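You operate a simulated robot arm through the tools that you are given. There is no shell and no other tool.

Carry out the task below with a simulated robot arm. There is one attempt and no reset: what you move stays moved.

JOB
Fit the orange pad and clamp the test board at the clamp card's pressure.
Fine: pad into the empty pocket with the air off; air on; set the pressure knob by the gantry air gauge before the beam lever goes over; the board stays clamped, undented.

The check looks at the end state, three seconds after you hand in, the way a careful person would. Anything else that was tipped, shoved, dropped, spilled or broken makes it a failure.

ROBOT AND FRAMES
A 7-joint arm with a two-finger parallel gripper, fixed in place. Base frame: the origin is at the foot of the arm, x ahead of it, y to its left, z up. Lengths are in mm, angles in rad, forces in N, time in s.
With the tool pointing down near the work surface it reaches from about 180 to 600 mm from the base axis. Its first joint turns from -1.152 to 1.152 rad. Payload 1.57 kg.
The tool frame sits at the grasp point between the pads (the TCP): z along the fingers, y along the line on which they close. The tips reach 30 mm beyond it. The gripper opens to 110 mm. The fingers are 24 mm wide and 12 mm thick; the gripper's body (48 by 112 mm) begins 78 mm behind the TCP.
Orientation is told as [roll, pitch, yaw] about the base's x, y, z axes, in that order, counted from this pose: with the fingers straight down and closing along the base's y, the tool's x points along the base's -x, its y along +y and its z along -z.

CONTROLS
- The arm moves only by the tool move_arm. Its argument "targets" is a list of rows, each an object (a shift or turn left out is 0, a gripper value left out holds the last) with "jaw": the gripper command, from -1 (fully open) to 1 (shut), values between in proportion; "dp": the shift along the tool's x, y, z in mm, a list of three; "rot": the turn, a rotation vector about the tool's x, y, z in rad, a list of three. In form: [{"jaw": jaw, "dp": [tx, ty, tz], "rot": [wx, wy, wz]}, ...]. A call has 1 to 20 rows; each row is the pose to reach, as a shift and turn from the pose commanded when the call began, along the tool's axes at that moment. Each row takes 0.2 s and may step no farther than 50 mm and 0.15 rad from the row before; otherwise, or with a gripper value out of range, the whole call is refused. A pose out of reach is approached as far as the arm can. The call stops where the force on the tool passes 40 N (or 10 N more than at its start, if that is more) or the arm is blocked; 0.2 s more then pass. The fingers move at their own pace (about 108 mm/s each) and stop on an object; they squeeze with about 21 N. The grip force told is the motor's: it shows also when the fingers shut on nothing. Time passes only in rows, and 0.2 s behind the last, so rows that repeat a pose let the fingers close. It gives the time, the measured TCP pose, the force on the tool (base axes), the opening and the grip force at its end, in the units of the frame above (readings bear some noise), with the torque about the TCP (base axes, N m) and any sound that the robot's microphone picked up.
- Cameras (640 x 400 px; columns grow to the right, rows downward): "scene" is fixed at [162.9, -384.6, 1419.1]; the picture's right is [0.82, -0.58, 0.00], its down [-0.25, -0.35, -0.91] and it looks along [0.52, 0.74, -0.43] (base axes); focal length 272 px, centre (320, 200). "wrist" rides on the gripper at [70, 16, -141] in the tool frame; the picture's right is [-0.23, 0.97, 0.00], its down [-0.86, -0.20, -0.48] and it looks along [-0.47, -0.11, 0.88] (tool axes); focal length 222 px, centre (320, 200).
- grab_frame(camera): a new picture of that camera. No time passes.
- measure_at(camera, pixels): there is no depth. For up to 12 entries [column, row, z] of the newest picture of that camera ("zoom" is the newest enlarged one), the place [x, y] in the base frame at which the ray of that pixel passes the height z, good to about 2 mm. No time passes.
- inspect(camera, box): a new picture of the part [left, top, right, bottom] of that camera's present view, enlarged. No time passes.
- sign_off(): hands the job in; it is judged then, once.

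Leave the gripper open and the arm clear of the work at the hand-in unless told otherwise.

The tools are called after "Emit:" as name(argument=value, ...) on one line, values as JSON. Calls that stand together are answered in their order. move_arm: Moves the arm, as the interface text tells. Its arguments: {"type":"object","properties":{"targets":{"type":"array","items":{"type":"object","properties":{"jaw":{"type":"number"},"dp":{"type":"array","items":{"type":"number"}},"rot":{"type":"array","items":{"type":"number"}}}}}},"required":["targets"]} The other tools are called the same way: grab_frame (camera) takes a picture; measure_at (camera, pixels) gives the place at which the rays of pixels pass given heights; inspect (camera, box) takes an enlarged picture of a part of a camera's view; sign_off () hands the job in.

At the start:

```text
time_s: 0.0
eef_pos: [358.6, 41.0, 1334.7]
tcp_rot: [0.0, 0.0, 0.0]
force: [-0.6, 0.3, -0.4]
wrist_torque: [0.03, -0.05, -0.02]
opening: 110.1
finger_force: 0.0
```

scene: 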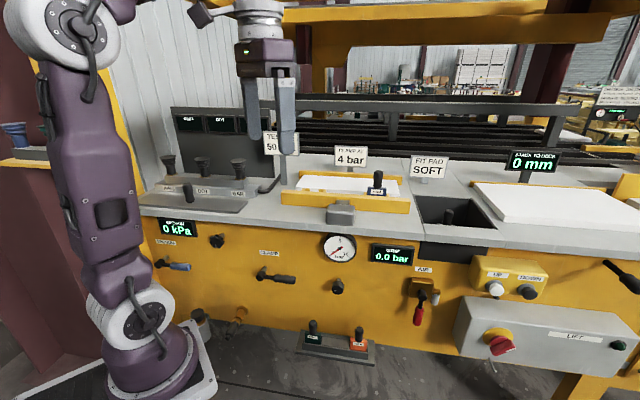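
wrist: 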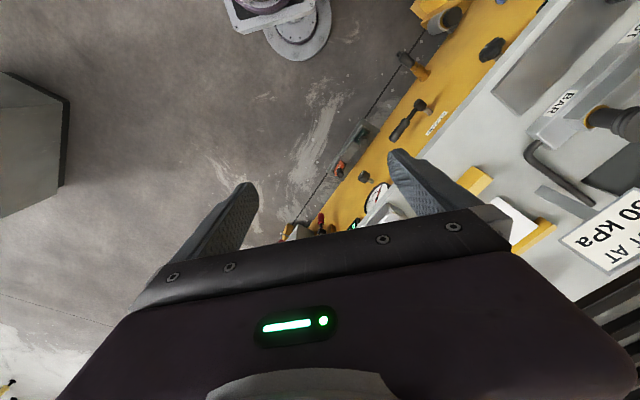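

I see a yellow bench with a panel: signs "TEST AT 50 kPa", "CLAMP AT 4 bar", "FIT PAD SOFT", displays, levers and two pads on a low shelf (around 312,335 and 358,340). First I'll look closer at several regions.

Emit:
inspect(camera="scene", box=[260, 130, 420, 230])

Emit:
inspect(camera="scene", box=[280, 220, 440, 320])

Emit:
inspect(camera="scene", box=[280, 300, 400, 375])

Emit:
inspect(camera="scene", box=[130, 130, 290, 230])

Emit:
inspect(camera="scene", box=[400, 140, 640, 290])

Emit:
inspect(camera="scene", box=[140, 210, 300, 310])

```text
4.00 times, centred on (340, 180) of scene
```

zoom: 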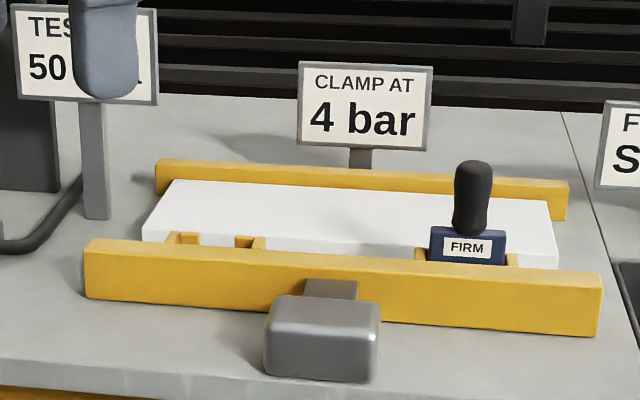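

```text
4.00 times, centred on (360, 270) of scene
```

zoom: 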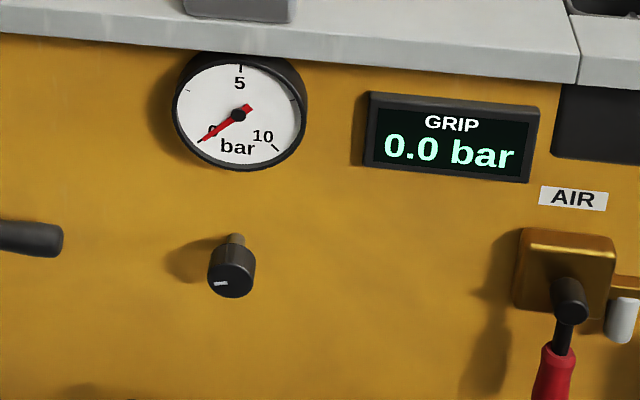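

```text
5.33 times, centred on (340, 338) of scene
```

zoom: 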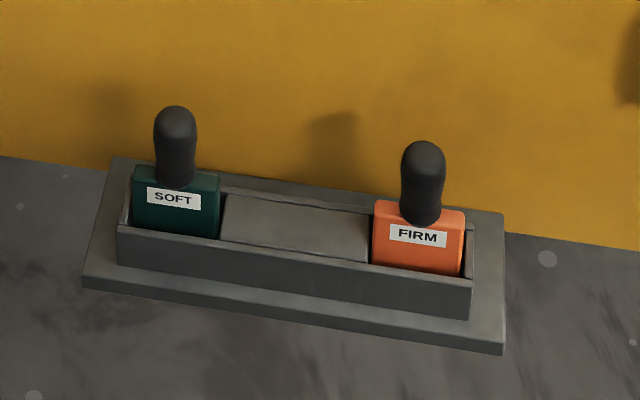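

```text
4.00 times, centred on (210, 180) of scene
```

zoom: 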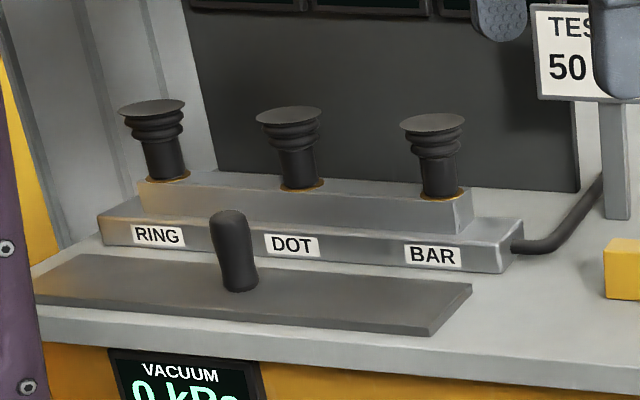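

```text
2.67 times, centred on (520, 215) of scene
```

zoom: 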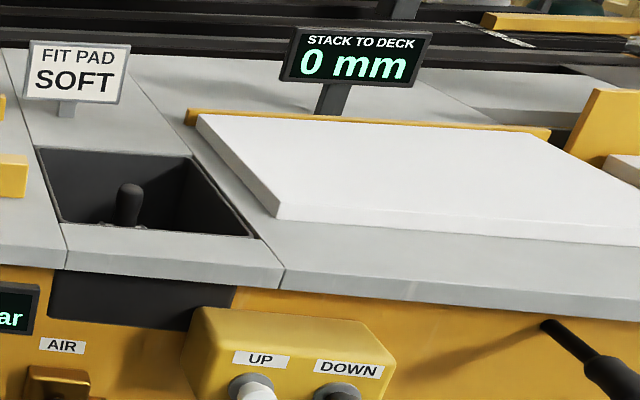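

```text
4.00 times, centred on (220, 260) of scene
```

zoom: 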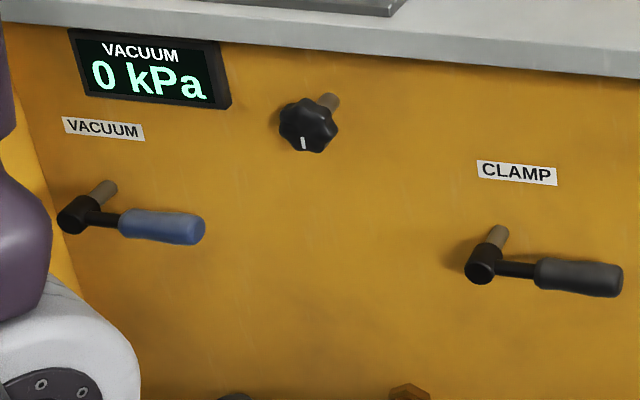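

The orange pad reads FIRM; the clamp card says 4 bar. The fixture has an empty pocket on its left and a blue FIRM pad on the right. Next I look at the remaining regions: the gantry gauges, the right lever, and the lower panel.

Emit:
inspect(camera="scene", box=[560, 70, 640, 160])

Emit:
inspect(camera="scene", box=[440, 240, 640, 365])

Emit:
inspect(camera="scene", box=[160, 90, 320, 190])

Emit:
inspect(camera="scene", box=[380, 250, 480, 330])

Emit:
inspect(camera="scene", box=[280, 0, 640, 140])

Emit:
inspect(camera="scene", box=[170, 280, 290, 355])

```text
4.44 times, centred on (600, 115) of scene
```

zoom: 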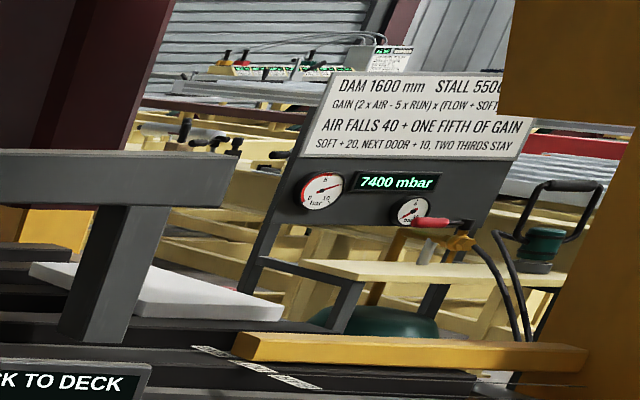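

```text
3.20 times, centred on (540, 302) of scene
```

zoom: 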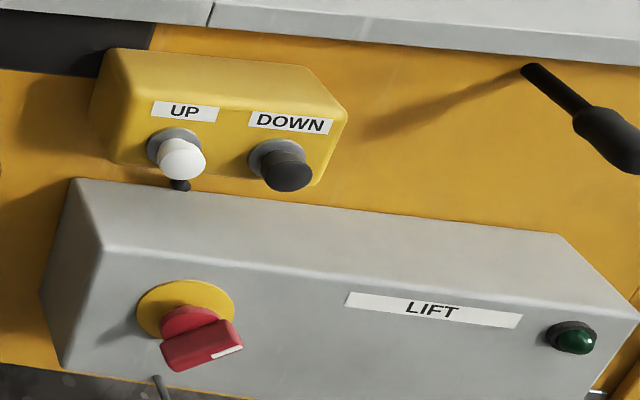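

```text
4.00 times, centred on (240, 140) of scene
```

zoom: 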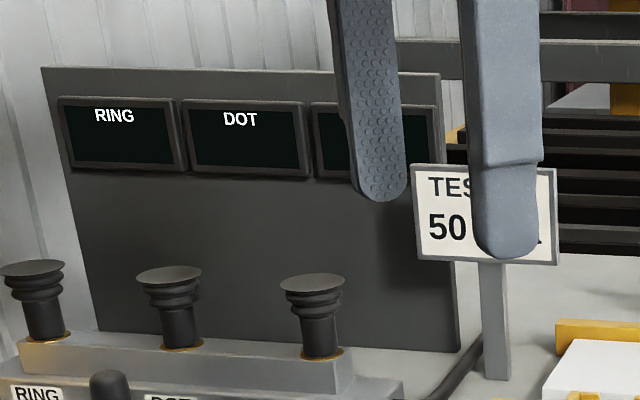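

```text
5.00 times, centred on (430, 290) of scene
```

zoom: 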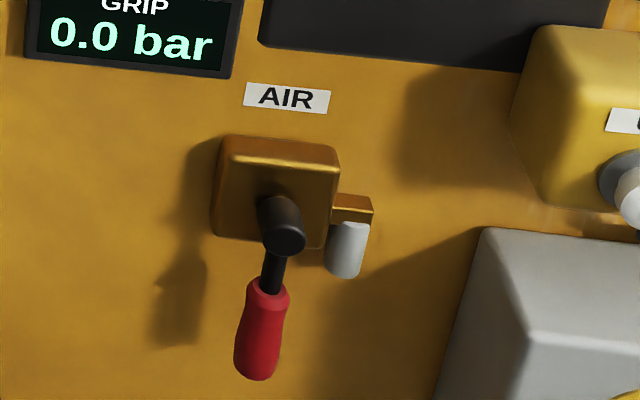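

```text
1.78 times, centred on (460, 70) of scene
```

zoom: 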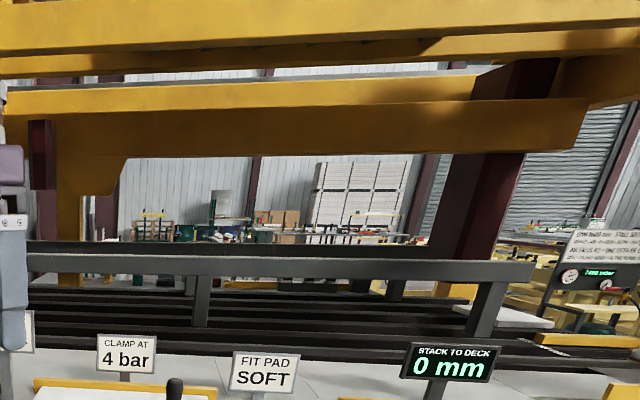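

```text
5.33 times, centred on (230, 318) of scene
```

zoom: 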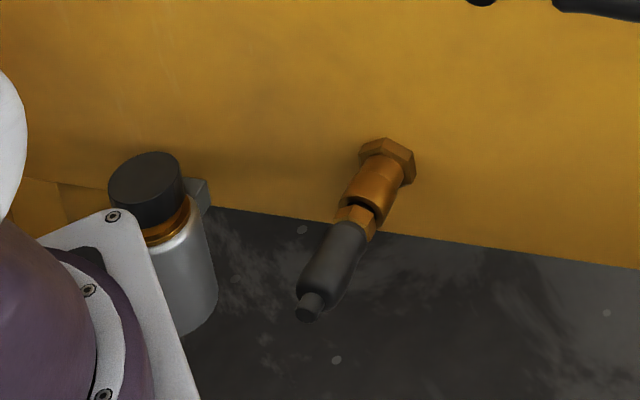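

There's a distant panel with text and gauges at about (600,113). I zoom in on it, and on the board dial, the fixture pocket and the clamp block.

Emit:
inspect(camera="scene", box=[590, 82, 630, 107])

Emit:
inspect(camera="scene", box=[590, 100, 622, 120])

Emit:
inspect(camera="scene", box=[280, 170, 344, 210])

Emit:
inspect(camera="scene", box=[350, 165, 414, 205])

Emit:
inspect(camera="scene", box=[312, 225, 368, 260])

Emit:
inspect(camera="scene", box=[318, 270, 358, 295])

```text
16.00 times, centred on (610, 94) of scene
```

zoom: 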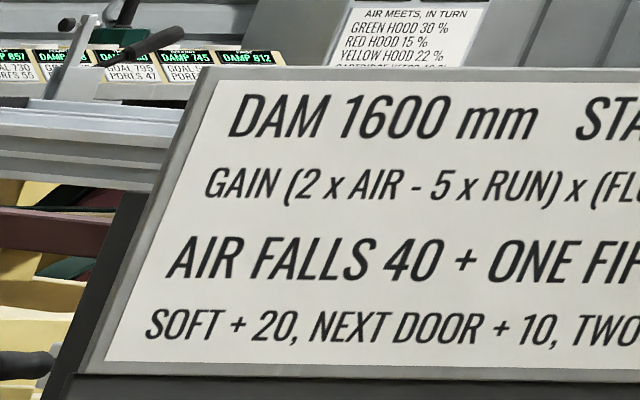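

```text
16.00 times, centred on (606, 110) of scene
```

zoom: 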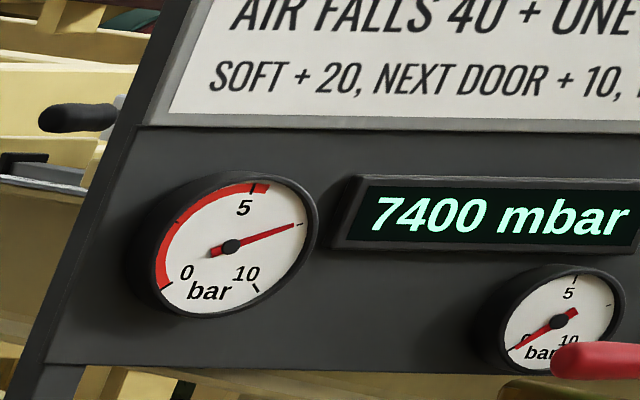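

```text
10.00 times, centred on (312, 190) of scene
```

zoom: 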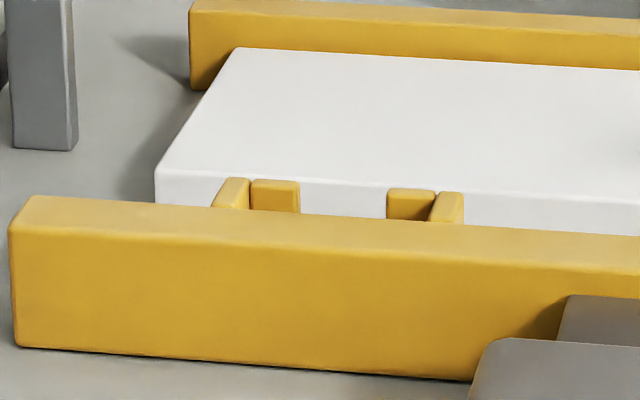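

```text
10.00 times, centred on (382, 185) of scene
```

zoom: 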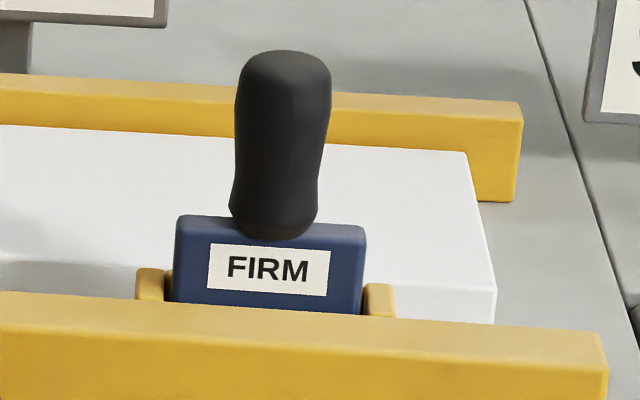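

```text
11.43 times, centred on (340, 242) of scene
```

zoom: 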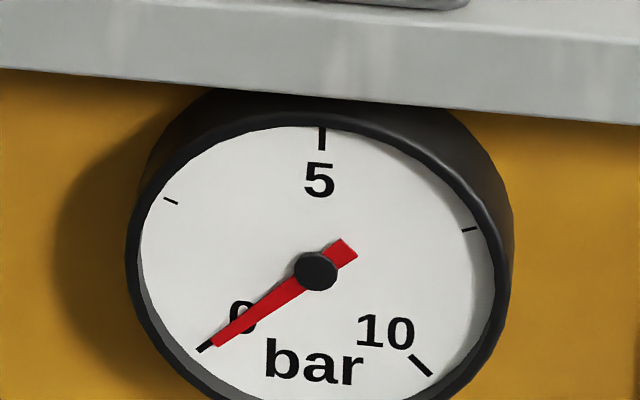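

```text
16.00 times, centred on (338, 282) of scene
```

zoom: 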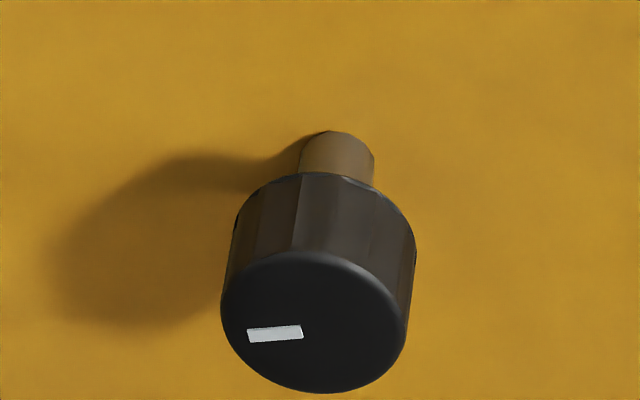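

Our panel's dial at (340,247) reads 0 bar (air off) and the GRIP readout shows 0.0; the distant panel is another machine. Next I enlarge the wrist view and measure some points to pin down geometry.

Emit:
inspect(camera="wrist", box=[380, 0, 540, 100])

Emit:
inspect(camera="wrist", box=[280, 100, 480, 245])

Emit:
inspect(camera="wrist", box=[220, 0, 380, 100])

Emit:
measure_at(camera="wrist", pixels=[[290, 20, 0], [340, 165, 0], [340, 165, 500], [600, 235, 1200], [365, 177, 800], [420, 105, 800]])

Emit:
measure_at(camera="scene", pixels=[[150, 380, 0], [262, 274, 800], [337, 287, 800], [283, 143, 1200], [358, 338, 500], [358, 338, 0]])

```text
4.00 times, centred on (460, 50) of wrist
```

zoom: 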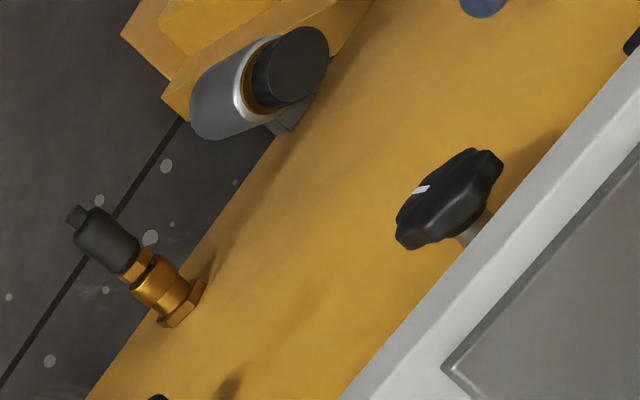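

```text
2.76 times, centred on (380, 172) of wrist
```

zoom: 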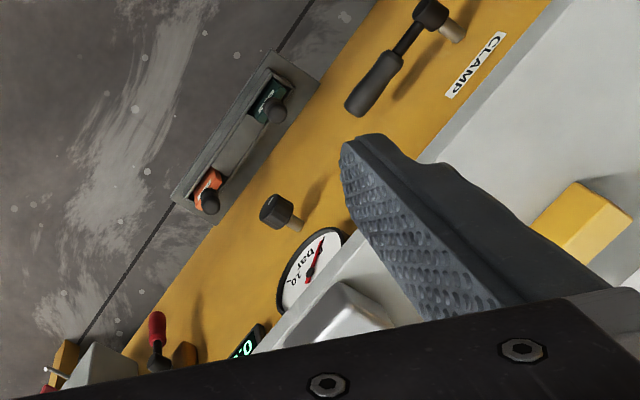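

```text
4.00 times, centred on (300, 50) of wrist
```

zoom: 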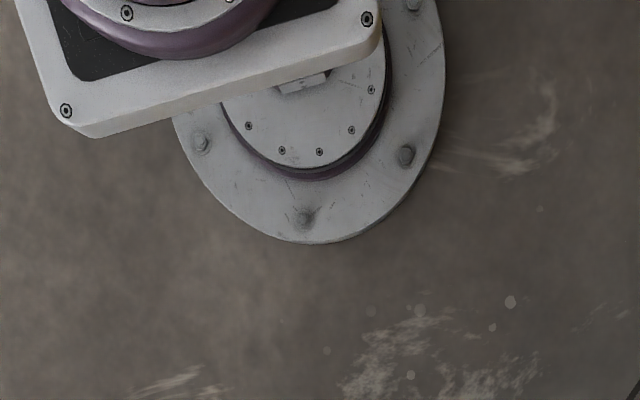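

```text
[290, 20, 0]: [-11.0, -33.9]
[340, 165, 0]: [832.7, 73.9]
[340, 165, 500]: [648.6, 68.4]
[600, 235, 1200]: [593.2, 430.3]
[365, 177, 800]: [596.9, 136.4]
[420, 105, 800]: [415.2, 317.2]
```

```text
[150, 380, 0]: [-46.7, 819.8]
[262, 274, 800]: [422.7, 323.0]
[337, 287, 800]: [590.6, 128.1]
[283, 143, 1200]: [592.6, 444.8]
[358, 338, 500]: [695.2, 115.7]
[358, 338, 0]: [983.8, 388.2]
```

The camera model fits: the clamp lever sits near (418,320,800) and the knob near (594,132,800). The bench runs along about -46°. I'll triangulate the pads, levers and fixture by reading rays at two heights from both cameras.

Emit:
measure_at(camera="scene", pixels=[[359.5, 329.6, 600], [359.5, 329.6, 800], [313, 322.5, 600], [313, 322.5, 800], [340, 247, 800], [340, 247, 900], [418.5, 313, 700], [418.5, 313, 850], [340, 212, 900], [340, 212, 1000], [262, 274, 750], [262, 274, 850]])

Emit:
measure_at(camera="wrist", pixels=[[340, 173, 600], [340, 173, 800], [363.5, 139.5, 600], [363.5, 139.5, 800], [374, 198, 800], [374, 198, 900], [322, 215, 700], [322, 215, 850], [420, 105, 750], [420, 105, 850], [364, 175.5, 750], [364, 175.5, 850]])

```text
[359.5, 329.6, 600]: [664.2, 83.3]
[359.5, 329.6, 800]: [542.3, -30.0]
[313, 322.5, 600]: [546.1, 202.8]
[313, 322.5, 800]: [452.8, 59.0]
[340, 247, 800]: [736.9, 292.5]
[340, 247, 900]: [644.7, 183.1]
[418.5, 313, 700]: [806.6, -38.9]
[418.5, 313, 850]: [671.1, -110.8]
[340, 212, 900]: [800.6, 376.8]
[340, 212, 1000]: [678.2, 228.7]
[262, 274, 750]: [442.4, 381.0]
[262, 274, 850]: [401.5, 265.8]
```

```text
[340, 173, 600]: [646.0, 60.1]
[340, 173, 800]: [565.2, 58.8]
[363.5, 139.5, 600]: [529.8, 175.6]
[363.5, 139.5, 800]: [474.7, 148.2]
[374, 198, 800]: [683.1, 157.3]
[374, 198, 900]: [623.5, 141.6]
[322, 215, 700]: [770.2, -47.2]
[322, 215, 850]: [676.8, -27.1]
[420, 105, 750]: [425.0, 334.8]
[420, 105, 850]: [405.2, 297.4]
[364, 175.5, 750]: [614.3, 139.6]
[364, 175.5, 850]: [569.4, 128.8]
```

Triangulated so far, using u along the bench and v into it: orange handle top ≈ (634,60,641), green handle ≈ (521,169,647), knob ≈ (593,134,800), clamp lever pivot ≈ (415,313,809), and air lever near (770,-45,710). I'll first yaw the tool 45° to square up with the bench, staying in place with the gripper clear.

Emit:
move_arm(targets=[{"jaw": -1, "rot": [0, 0, -0.13]}, {"rot": [0, 0, -0.26]}, {"rot": [0, 0, -0.39]}, {"rot": [0, 0, -0.52]}, {"rot": [0, 0, -0.65]}, {"rot": [0, 0, -0.785]}])

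```text
time_s: 1.4
eef_pos: [358.6, 41.1, 1335.3]
tcp_rot: [0.001, 0.0, 0.788]
force: [0.4, 0.6, 1.4]
wrist_torque: [0.02, 0.01, 0.01]
opening: 110.2
finger_force: 0.1
```

The yaw worked (0.788). Now I look with the wrist camera from here.

Emit:
grab_frame(camera="wrist")

Emit:
grab_frame(camera="scene")

```text
taken
```

wrist: 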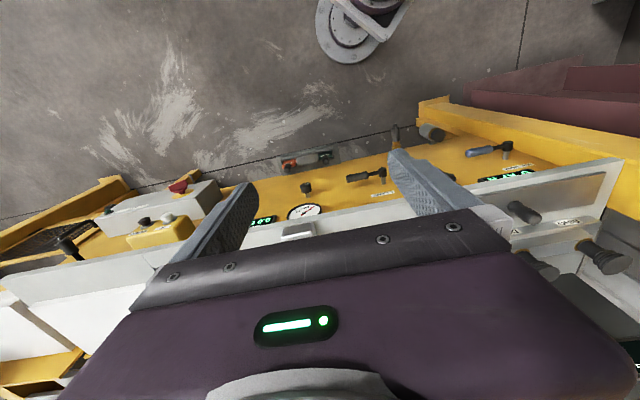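

```text
taken
```

scene: 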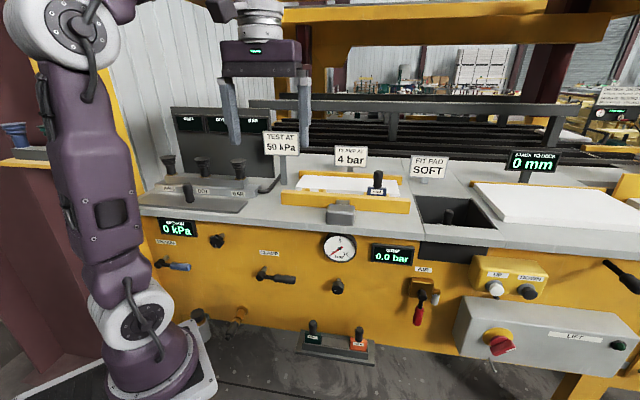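

The wrist view is partly blocked by the gripper. I'll tilt the tool toward the panel by 0.75 rad, moving back and down a little to view the panel and fixture.

Emit:
move_arm(targets=[{"dp": [12, 0, 15], "rot": [0, -0.15, 0]}, {"dp": [24, 0, 30], "rot": [0, -0.3, 0]}, {"dp": [36, 0, 45], "rot": [0, -0.45, 0]}, {"dp": [48, 0, 60], "rot": [0, -0.6, 0]}, {"dp": [60, 0, 75], "rot": [0, -0.75, 0]}])

Emit:
grab_frame(camera="wrist")

Emit:
grab_frame(camera="scene")

```text
time_s: 2.6
eef_pos: [314.8, -0.7, 1256.4]
tcp_rot: [-0.001, -0.751, 0.785]
force: [0.3, -0.1, -1.0]
wrist_torque: [-0.02, 0.0, -0.01]
opening: 109.9
finger_force: 0.1
```

```text
taken
```

wrist: 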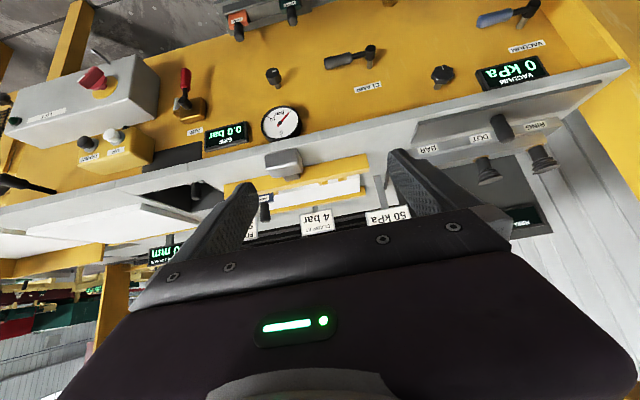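

```text
taken
```

scene: 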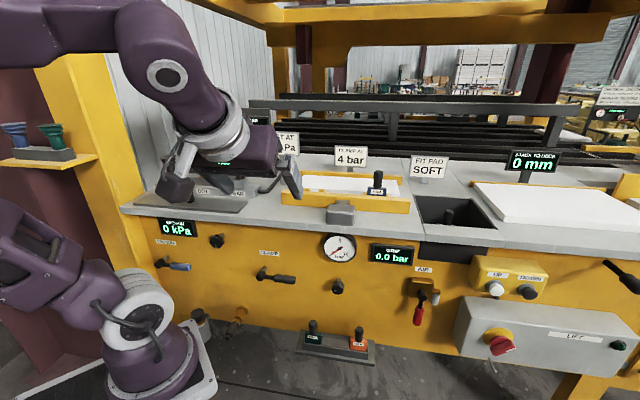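

Excellent view: the whole panel is visible upside-down. I zoom in on the fixture, the air lever, the pads, and the knob/clamp lever from the wrist camera.

Emit:
inspect(camera="wrist", box=[210, 130, 410, 255])

Emit:
inspect(camera="wrist", box=[60, 40, 260, 165])

Emit:
inspect(camera="wrist", box=[200, 0, 328, 80])

Emit:
inspect(camera="wrist", box=[240, 30, 400, 130])

```text
3.20 times, centred on (310, 192) of wrist
```

zoom: 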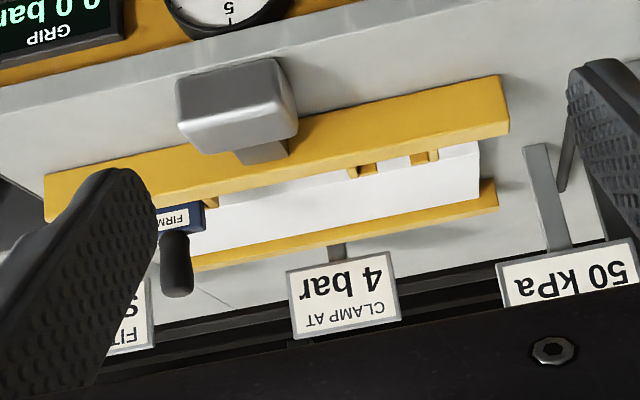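

```text
3.20 times, centred on (160, 102) of wrist
```

zoom: 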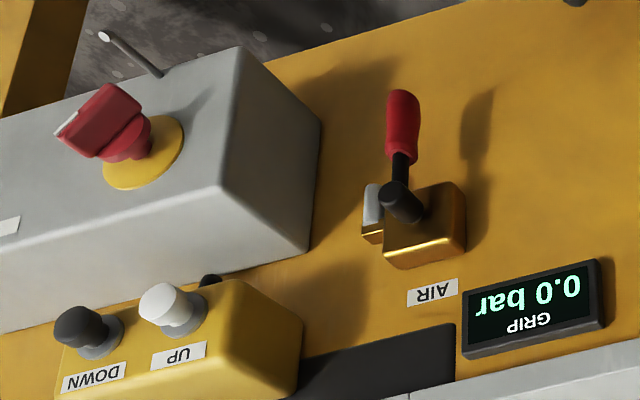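

```text
5.00 times, centred on (264, 40) of wrist
```

zoom: 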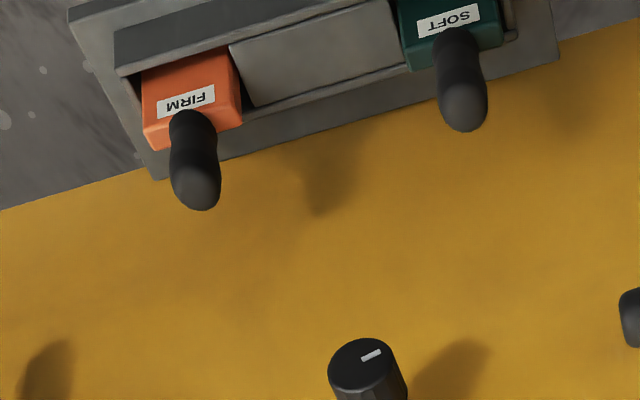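

```text
4.00 times, centred on (320, 80) of wrist
```

zoom: 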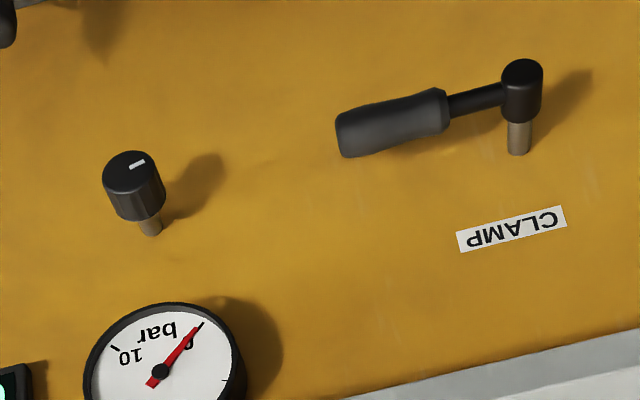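

I'll cast rays for the matching features from both cameras to triangulate positions.

Emit:
measure_at(camera="wrist", pixels=[[239.2, 38, 600], [239.2, 38, 700], [237.2, 20.2, 600], [237.2, 20.2, 700], [273, 72.5, 750], [273, 72.5, 850], [370.5, 48.75, 750], [370.5, 48.75, 850], [325.75, 63.25, 750], [325.75, 63.25, 850], [289.8, 4, 600], [289.8, 4, 700]])

Emit:
measure_at(camera="scene", pixels=[[359.5, 329.6, 600], [359.5, 329.6, 700], [358.4, 344.4, 600], [358.4, 344.4, 700], [337.7, 289.5, 750], [337.7, 289.5, 850], [260, 277.5, 750], [260, 277.5, 850], [295, 280, 750], [295, 280, 850], [312.6, 337.8, 600], [312.6, 337.8, 700]])

Emit:
measure_at(camera="wrist", pixels=[[185, 102, 700], [185, 102, 800], [185.6, 69.2, 700], [185.6, 69.2, 800], [323, 183.3, 950], [323, 183.3, 1050], [342.8, 178.5, 950], [342.8, 178.5, 1050], [265, 205, 950], [265, 205, 1050]])

Emit:
measure_at(camera="scene", pixels=[[423.4, 298, 700], [423.4, 298, 800], [417, 325, 700], [417, 325, 800], [325, 190, 950], [325, 190, 1050], [303.5, 189.5, 950], [303.5, 189.5, 1050], [378, 170.5, 950], [378, 170.5, 1050]])

```text
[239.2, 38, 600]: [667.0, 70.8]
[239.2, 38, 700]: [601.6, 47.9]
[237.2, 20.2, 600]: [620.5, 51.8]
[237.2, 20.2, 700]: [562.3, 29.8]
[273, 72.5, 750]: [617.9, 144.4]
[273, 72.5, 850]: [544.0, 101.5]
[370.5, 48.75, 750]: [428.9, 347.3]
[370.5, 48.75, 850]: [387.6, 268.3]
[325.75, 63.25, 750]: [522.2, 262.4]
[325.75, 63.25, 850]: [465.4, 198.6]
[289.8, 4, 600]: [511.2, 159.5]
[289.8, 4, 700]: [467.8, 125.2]
```

```text
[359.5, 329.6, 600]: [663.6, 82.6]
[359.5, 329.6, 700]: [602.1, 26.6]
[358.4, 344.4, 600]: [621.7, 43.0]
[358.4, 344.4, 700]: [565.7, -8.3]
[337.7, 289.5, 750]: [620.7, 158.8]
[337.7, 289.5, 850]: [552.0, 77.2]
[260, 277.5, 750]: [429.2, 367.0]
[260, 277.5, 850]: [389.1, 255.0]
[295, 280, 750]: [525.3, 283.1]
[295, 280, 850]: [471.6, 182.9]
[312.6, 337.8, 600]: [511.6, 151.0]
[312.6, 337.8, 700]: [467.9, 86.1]
```

```text
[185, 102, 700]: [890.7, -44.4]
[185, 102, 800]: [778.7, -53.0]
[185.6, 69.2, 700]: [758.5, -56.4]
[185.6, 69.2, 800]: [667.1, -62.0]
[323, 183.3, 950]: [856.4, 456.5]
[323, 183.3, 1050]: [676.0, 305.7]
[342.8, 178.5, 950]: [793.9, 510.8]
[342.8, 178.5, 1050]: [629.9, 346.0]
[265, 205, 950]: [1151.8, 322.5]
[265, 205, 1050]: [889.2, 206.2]
```

```text
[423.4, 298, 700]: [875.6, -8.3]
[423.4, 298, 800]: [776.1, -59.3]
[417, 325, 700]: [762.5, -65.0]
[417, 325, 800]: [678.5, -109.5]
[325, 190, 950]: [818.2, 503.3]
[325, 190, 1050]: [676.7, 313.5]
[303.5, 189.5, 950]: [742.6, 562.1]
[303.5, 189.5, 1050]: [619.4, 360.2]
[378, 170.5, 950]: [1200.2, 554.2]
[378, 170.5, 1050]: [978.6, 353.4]
```

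Triangulation gives, in bench coordinates (u right, v in, z):
- Orange handle top ≈ (410, 499, 636)
- Knob face ≈ (328, 510, 787)
- Clamp lever pivot ≈ (74, 498, 810), tip ≈ (188, 508, 807)
- Air lever pivot ≈ (597, 524, 785), tip ≈ (590, 513, 678)

Next I move over the fixture at a safe height for a steeper look at the empty pocket.

Emit:
move_arm(targets=[{"dp": [-31, 0, 23], "rot": [0, 0.064, 0]}, {"dp": [-61, 0, 46], "rot": [0, 0.128, 0]}, {"dp": [-92, 0, 68], "rot": [0, 0.193, 0]}, {"dp": [-123, 0, 91], "rot": [0, 0.257, 0]}, {"dp": [-154, 0, 114], "rot": [0, 0.321, 0]}, {"dp": [-184, 0, 137], "rot": [0, 0.386, 0]}, {"dp": [-215, 0, 160], "rot": [0, 0.45, 0]}])

Emit:
grab_frame(camera="wrist")

Emit:
grab_frame(camera="scene")

```text
time_s: 4.2
eef_pos: [502.7, 189.8, 1292.1]
tcp_rot: [-0.001, -0.298, 0.784]
force: [0.5, 0.1, -0.1]
wrist_torque: [-0.05, -0.01, 0.03]
opening: 109.9
finger_force: 0.2
```

```text
taken
```

wrist: 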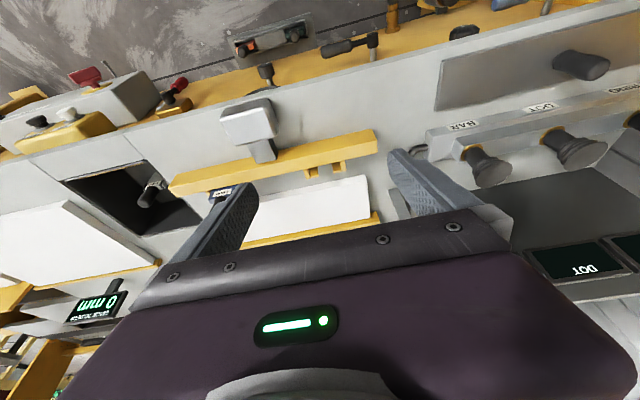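

```text
taken
```

scene: 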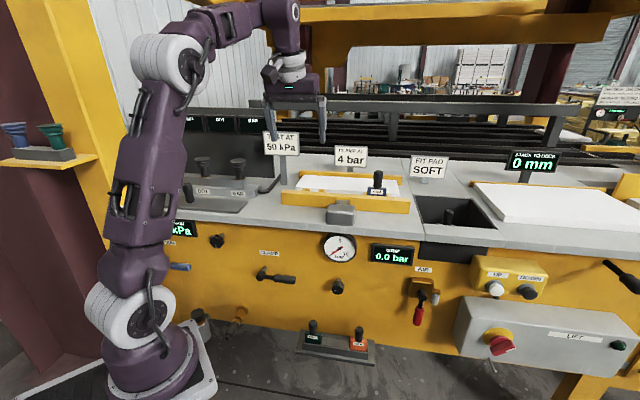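

The pocket is visible in the wrist view around (325,168). I'll zoom in on it and on the blue pad.

Emit:
inspect(camera="wrist", box=[280, 130, 384, 195])

Emit:
inspect(camera="wrist", box=[160, 90, 320, 200])

Emit:
inspect(camera="scene", box=[280, 165, 376, 225])

```text
6.15 times, centred on (332, 162) of wrist
```

zoom: 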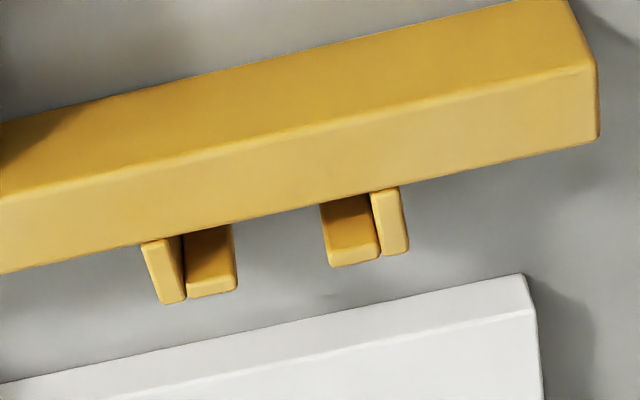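

```text
3.64 times, centred on (240, 145) of wrist
```

zoom: 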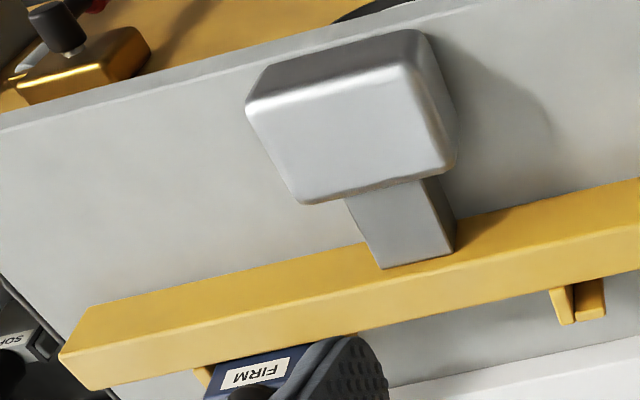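

```text
6.67 times, centred on (328, 195) of scene
```

zoom: 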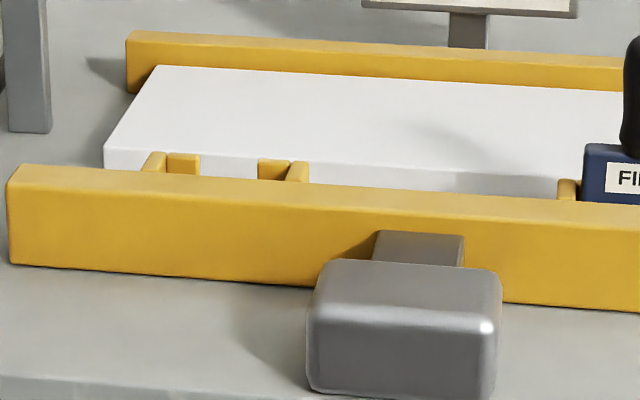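

I can see the pocket: two side walls behind the front jaw with inward lips at the board side; the pad slides down between them. I triangulate the wall corners, the jaw corners, and the panel labels.

Emit:
measure_at(camera="wrist", pixels=[[346.3, 170.1, 1000], [346.3, 170.1, 1100], [306.5, 178.7, 1000], [306.5, 178.7, 1100], [377.5, 152.2, 1000], [377.5, 152.2, 1100], [375.9, 139.6, 1000], [375.9, 139.6, 1100]])

Emit:
measure_at(camera="scene", pixels=[[302.8, 187.8, 1000], [302.8, 187.8, 1100], [326.5, 189.4, 1000], [326.5, 189.4, 1100], [284.1, 189.75, 1000], [284.1, 189.75, 1100], [281.1, 192.5, 1000], [281.1, 192.5, 1100], [269.25, 253, 800], [269.25, 253, 900], [423.4, 269.6, 800], [423.4, 269.6, 900]])

```text
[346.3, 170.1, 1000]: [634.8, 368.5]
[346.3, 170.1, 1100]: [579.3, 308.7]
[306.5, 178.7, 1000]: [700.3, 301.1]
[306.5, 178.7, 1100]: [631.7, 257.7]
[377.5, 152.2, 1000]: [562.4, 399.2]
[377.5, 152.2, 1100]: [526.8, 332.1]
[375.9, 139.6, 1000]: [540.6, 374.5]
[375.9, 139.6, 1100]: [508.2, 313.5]
```

```text
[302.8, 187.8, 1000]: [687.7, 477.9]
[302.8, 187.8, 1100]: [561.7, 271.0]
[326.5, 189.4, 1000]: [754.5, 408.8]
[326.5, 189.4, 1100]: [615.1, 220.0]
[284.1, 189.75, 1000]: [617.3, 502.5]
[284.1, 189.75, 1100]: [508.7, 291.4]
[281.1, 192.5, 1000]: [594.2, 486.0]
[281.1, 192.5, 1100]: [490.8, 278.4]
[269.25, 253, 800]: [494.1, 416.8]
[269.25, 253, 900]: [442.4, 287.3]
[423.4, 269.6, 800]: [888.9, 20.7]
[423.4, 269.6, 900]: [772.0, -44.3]
```

Pocket located: walls span u 190–269, v 627–649, top z ≈ 1074, so the pocket centre is about u=230. Now I retreat from the bench and descend in front of the orange pad for a close look, tilted 45°.

Emit:
move_arm(targets=[{"dp": [35, 0, -10.8]}, {"dp": [70, 0, -21.5]}, {"dp": [105.2, 0, -32.3]}, {"dp": [117.7, -14.5, 8.3], "rot": [0, -0.037, 0]}, {"dp": [130.1, -29.1, 48.9], "rot": [0, -0.075, 0]}, {"dp": [142.6, -43.6, 89.5], "rot": [0, -0.112, 0]}, {"dp": [155.1, -58.2, 130.1], "rot": [0, -0.15, 0]}, {"dp": [167.6, -72.7, 170.7], "rot": [0, -0.187, 0]}, {"dp": [180, -87.2, 211.2], "rot": [0, -0.225, 0]}, {"dp": [192.5, -101.8, 251.8], "rot": [0, -0.262, 0]}, {"dp": [205, -116.3, 292.4], "rot": [0, -0.3, 0]}, {"dp": [217.4, -130.9, 333], "rot": [0, -0.337, 0]}, {"dp": [229.9, -145.4, 373.6], "rot": [0, -0.375, 0]}, {"dp": [242.4, -159.9, 414.2], "rot": [0, -0.412, 0]}, {"dp": [254.8, -174.5, 454.8], "rot": [0, -0.45, 0]}, {"dp": [267.3, -189, 495.4], "rot": [0, -0.487, 0]}])

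Emit:
grab_frame(camera="wrist")

Emit:
grab_frame(camera="scene")

```text
time_s: 7.6
eef_pos: [558.9, -26.5, 738.0]
tcp_rot: [0.0, -0.787, 0.784]
force: [-0.6, 0.4, 0.4]
wrist_torque: [0.01, 0.0, 0.02]
opening: 109.9
finger_force: 0.1
```

```text
taken
```

wrist: 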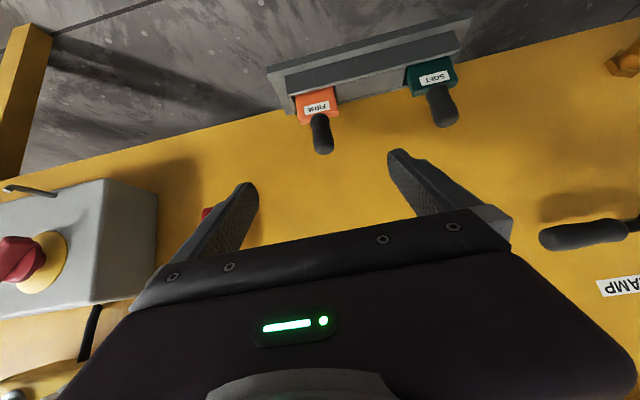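

```text
taken
```

scene: 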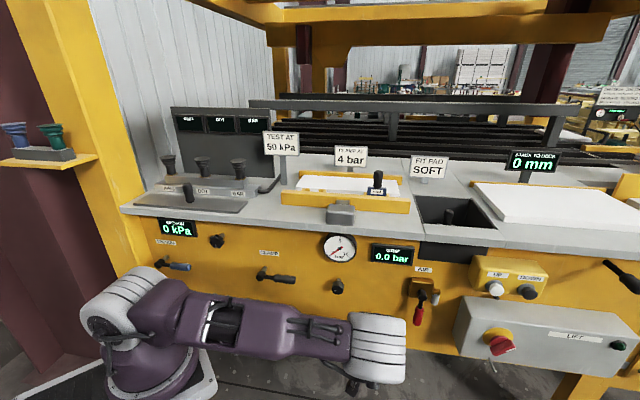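

I'm in front of the pads; orange handle top at (323,148), green at (445,117). Zooming on the orange pad.

Emit:
inspect(camera="wrist", box=[260, 60, 420, 160])

Emit:
inspect(camera="wrist", box=[290, 75, 354, 155])

```text
4.00 times, centred on (340, 110) of wrist
```

zoom: 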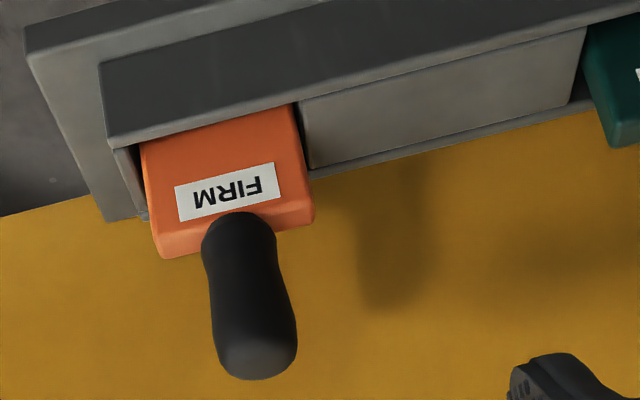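

```text
5.00 times, centred on (322, 115) of wrist
```

zoom: 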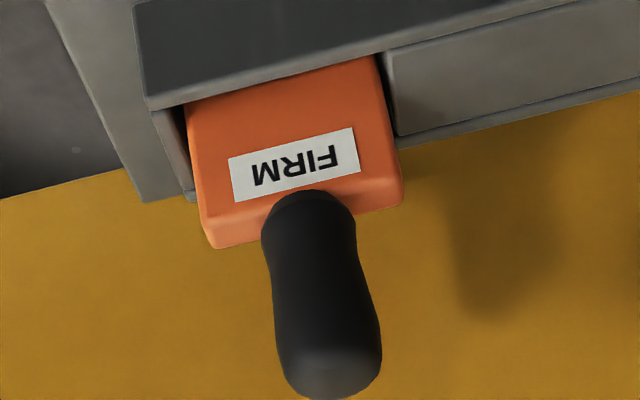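

I'll triangulate the handle and pad top corners with this newer view.

Emit:
measure_at(camera="wrist", pixels=[[324.5, 147.5, 600], [324.5, 147.5, 650], [337.5, 108.75, 550], [337.5, 108.75, 600], [298.75, 118.75, 550], [298.75, 118.75, 600], [320, 116, 580], [320, 116, 600], [304, 137, 640], [324, 152, 640], [333, 147, 640], [314, 148, 640]])

Emit:
measure_at(camera="scene", pixels=[[359.5, 329.6, 600], [359.5, 329.6, 650], [349.9, 340.4, 550], [349.9, 340.4, 600], [367.2, 343.3, 550], [367.2, 343.3, 600], [377, 187.3, 1050], [377, 187.3, 1100], [378.5, 171, 1100], [378.5, 171, 1150]])

```text
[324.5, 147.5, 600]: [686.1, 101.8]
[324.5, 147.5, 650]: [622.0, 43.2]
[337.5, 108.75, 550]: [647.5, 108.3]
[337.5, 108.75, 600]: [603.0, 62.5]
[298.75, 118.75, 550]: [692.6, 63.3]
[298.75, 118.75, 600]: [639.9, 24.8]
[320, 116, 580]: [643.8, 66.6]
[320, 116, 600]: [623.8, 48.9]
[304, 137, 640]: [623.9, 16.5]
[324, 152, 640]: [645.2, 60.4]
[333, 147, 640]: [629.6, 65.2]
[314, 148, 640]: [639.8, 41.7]
```

```text
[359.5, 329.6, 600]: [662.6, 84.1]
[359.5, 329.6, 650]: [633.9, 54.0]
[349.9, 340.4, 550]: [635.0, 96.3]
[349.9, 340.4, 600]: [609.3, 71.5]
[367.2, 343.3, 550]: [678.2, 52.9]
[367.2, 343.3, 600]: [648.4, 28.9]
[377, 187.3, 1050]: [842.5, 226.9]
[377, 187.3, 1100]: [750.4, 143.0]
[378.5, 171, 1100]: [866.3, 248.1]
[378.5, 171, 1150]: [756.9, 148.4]
```

Refined: the orange pad is centred at u=410, front face v=493, about 15 mm thick, top z=582; handle axis ≈ (410, 500.5), handle top ≈ 640. The blue pad's seat height gives a placed pad top at z≈1101. I approach the handle along the tool axis with the fingers open.

Emit:
move_arm(targets=[{"jaw": -0.5, "dp": [-1.5, 1.5, 24]}, {"dp": [-3, 3, 48]}, {"dp": [-4, 3.7, 71]}, {"dp": [-4, 3.7, 96]}, {"dp": [-4, 3.7, 121]}, {"dp": [-4, 3.7, 146]}])

Emit:
grab_frame(camera="wrist")

```text
time_s: 9.0
eef_pos: [633.3, 54.5, 636.2]
tcp_rot: [0.0, -0.787, 0.783]
force: [0.2, 0.7, -0.3]
wrist_torque: [0.01, -0.01, -0.02]
opening: 82.3
finger_force: 0.0
```

```text
taken
```

wrist: 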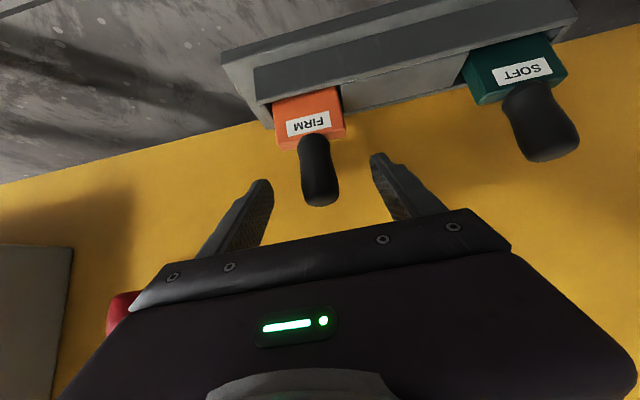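

The handle lies midway between the fingers. Final advance 21 mm, then close.

Emit:
move_arm(targets=[{"jaw": -0.5, "dp": [0.7, -0.5, 11]}, {"dp": [1.4, -0.8, 21.5]}, {"dp": [1.4, -0.8, 21.5]}, {"jaw": 1, "dp": [1.4, -0.8, 21.5]}, {"dp": [1.4, -0.8, 21.5]}, {"dp": [1.4, -0.8, 21.5]}, {"dp": [1.4, -0.8, 21.5]}, {"dp": [1.4, -0.8, 21.5]}])

Emit:
grab_frame(camera="wrist")

```text
time_s: 10.8
eef_pos: [643.3, 63.7, 620.9]
tcp_rot: [0.0, -0.788, 0.786]
force: [0.6, -0.5, 0.0]
wrist_torque: [-0.02, 0.02, 0.02]
opening: 26.0
finger_force: 20.8
```

```text
taken
```

wrist: 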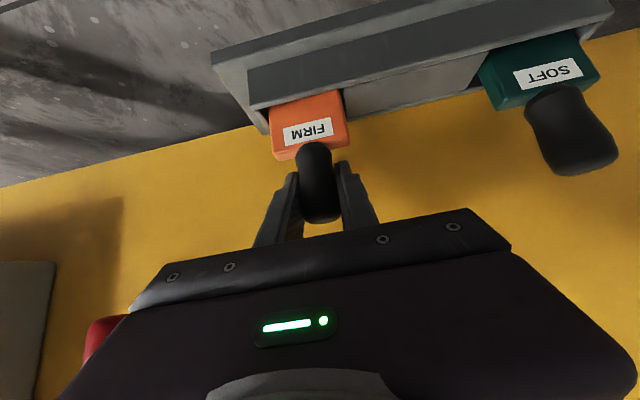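

Gripped (opening 26 mm, 20.8 N). Now lift straight up, slowly at first.

Emit:
move_arm(targets=[{"jaw": 1, "dp": [-5.7, 0, -5.6]}, {"dp": [-11.3, 0, -11.3]}, {"dp": [-17, 0, -16.9]}, {"dp": [-28.4, 0, -28.2]}, {"dp": [-42.5, 0, -42.3]}, {"dp": [-56.7, 0, -56.4]}, {"dp": [-70.9, 0, -70.5]}])

Emit:
grab_frame(camera="wrist")

```text
time_s: 12.4
eef_pos: [644.1, 66.4, 720.1]
tcp_rot: [0.002, -0.786, 0.786]
force: [-0.7, -0.4, -0.7]
wrist_torque: [0.0, 0.01, 0.02]
opening: 25.8
finger_force: 21.3
```

```text
taken
```

wrist: 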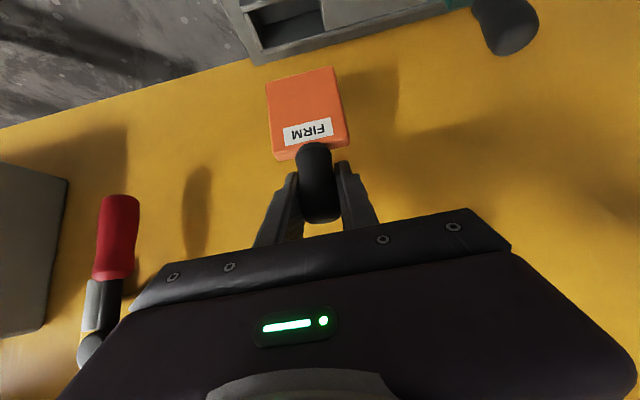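

The pad is clear of the rack and still held upright. I take a close look and measure its lower edge.

Emit:
inspect(camera="wrist", box=[250, 55, 362, 235])

Emit:
measure_at(camera="wrist", pixels=[[302, 76, 580], [302, 76, 620], [302, 76, 640], [270, 158, 680], [349, 140, 680], [268, 85, 620], [333, 67, 620]])

```text
2.22 times, centred on (306, 145) of wrist
```

zoom: 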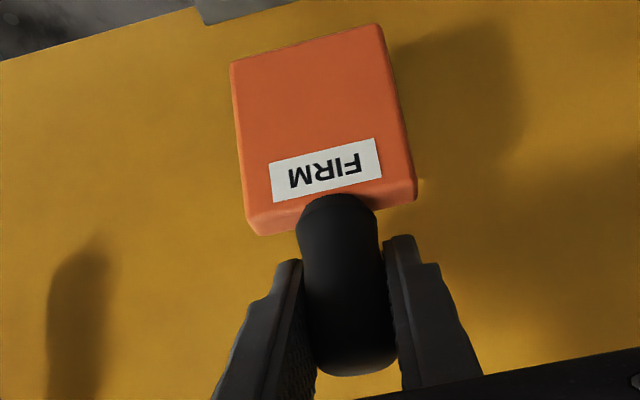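

```text
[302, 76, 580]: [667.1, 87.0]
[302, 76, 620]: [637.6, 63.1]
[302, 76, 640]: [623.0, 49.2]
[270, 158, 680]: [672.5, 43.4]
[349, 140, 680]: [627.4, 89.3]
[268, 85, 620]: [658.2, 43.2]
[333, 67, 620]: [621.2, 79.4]
```

Pad height is about 62 mm, with its bottom 100 mm below the TCP. I retreat 100 mm from the panel, then rise to z≈1210 while moving left in front of the pocket.

Emit:
move_arm(targets=[{"jaw": 1, "dp": [23.5, 0, -23.6]}, {"dp": [47, 0, -47.2]}, {"dp": [70.7, 0, -70.8]}, {"dp": [41.8, 14.9, -99.7]}, {"dp": [12.9, 29.8, -128.5]}, {"dp": [-16, 44.8, -157.4]}, {"dp": [-44.9, 59.7, -186.3]}, {"dp": [-73.7, 74.6, -215.1]}, {"dp": [-102.6, 89.5, -244]}, {"dp": [-131.5, 104.4, -272.9]}, {"dp": [-160.4, 119.4, -301.8]}, {"dp": [-189.3, 134.3, -330.6]}, {"dp": [-218.2, 149.2, -359.5]}, {"dp": [-247.1, 164.1, -388.4]}, {"dp": [-276, 179, -417.2]}])

Emit:
grab_frame(camera="wrist")

Emit:
grab_frame(camera="scene")

```text
time_s: 15.6
eef_pos: [447.1, 119.0, 1211.0]
tcp_rot: [0.001, -0.786, 0.786]
force: [0.1, -1.0, -1.2]
wrist_torque: [-0.01, 0.0, -0.01]
opening: 25.8
finger_force: 20.7
```

```text
taken
```

wrist: 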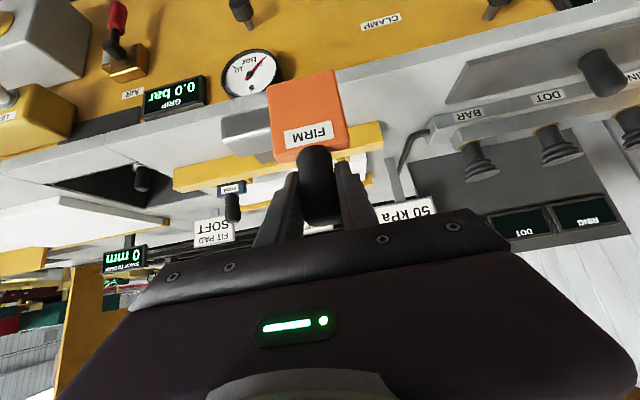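

```text
taken
```

scene: 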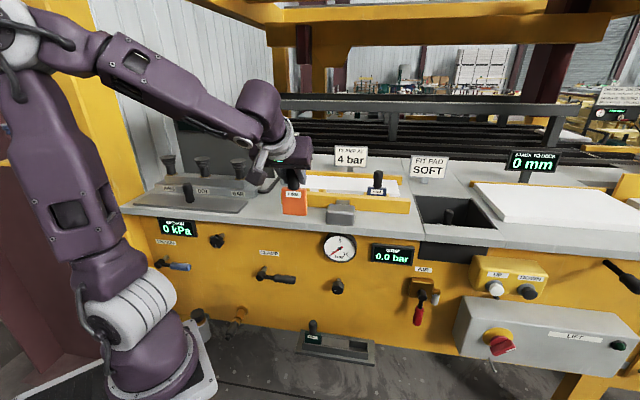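

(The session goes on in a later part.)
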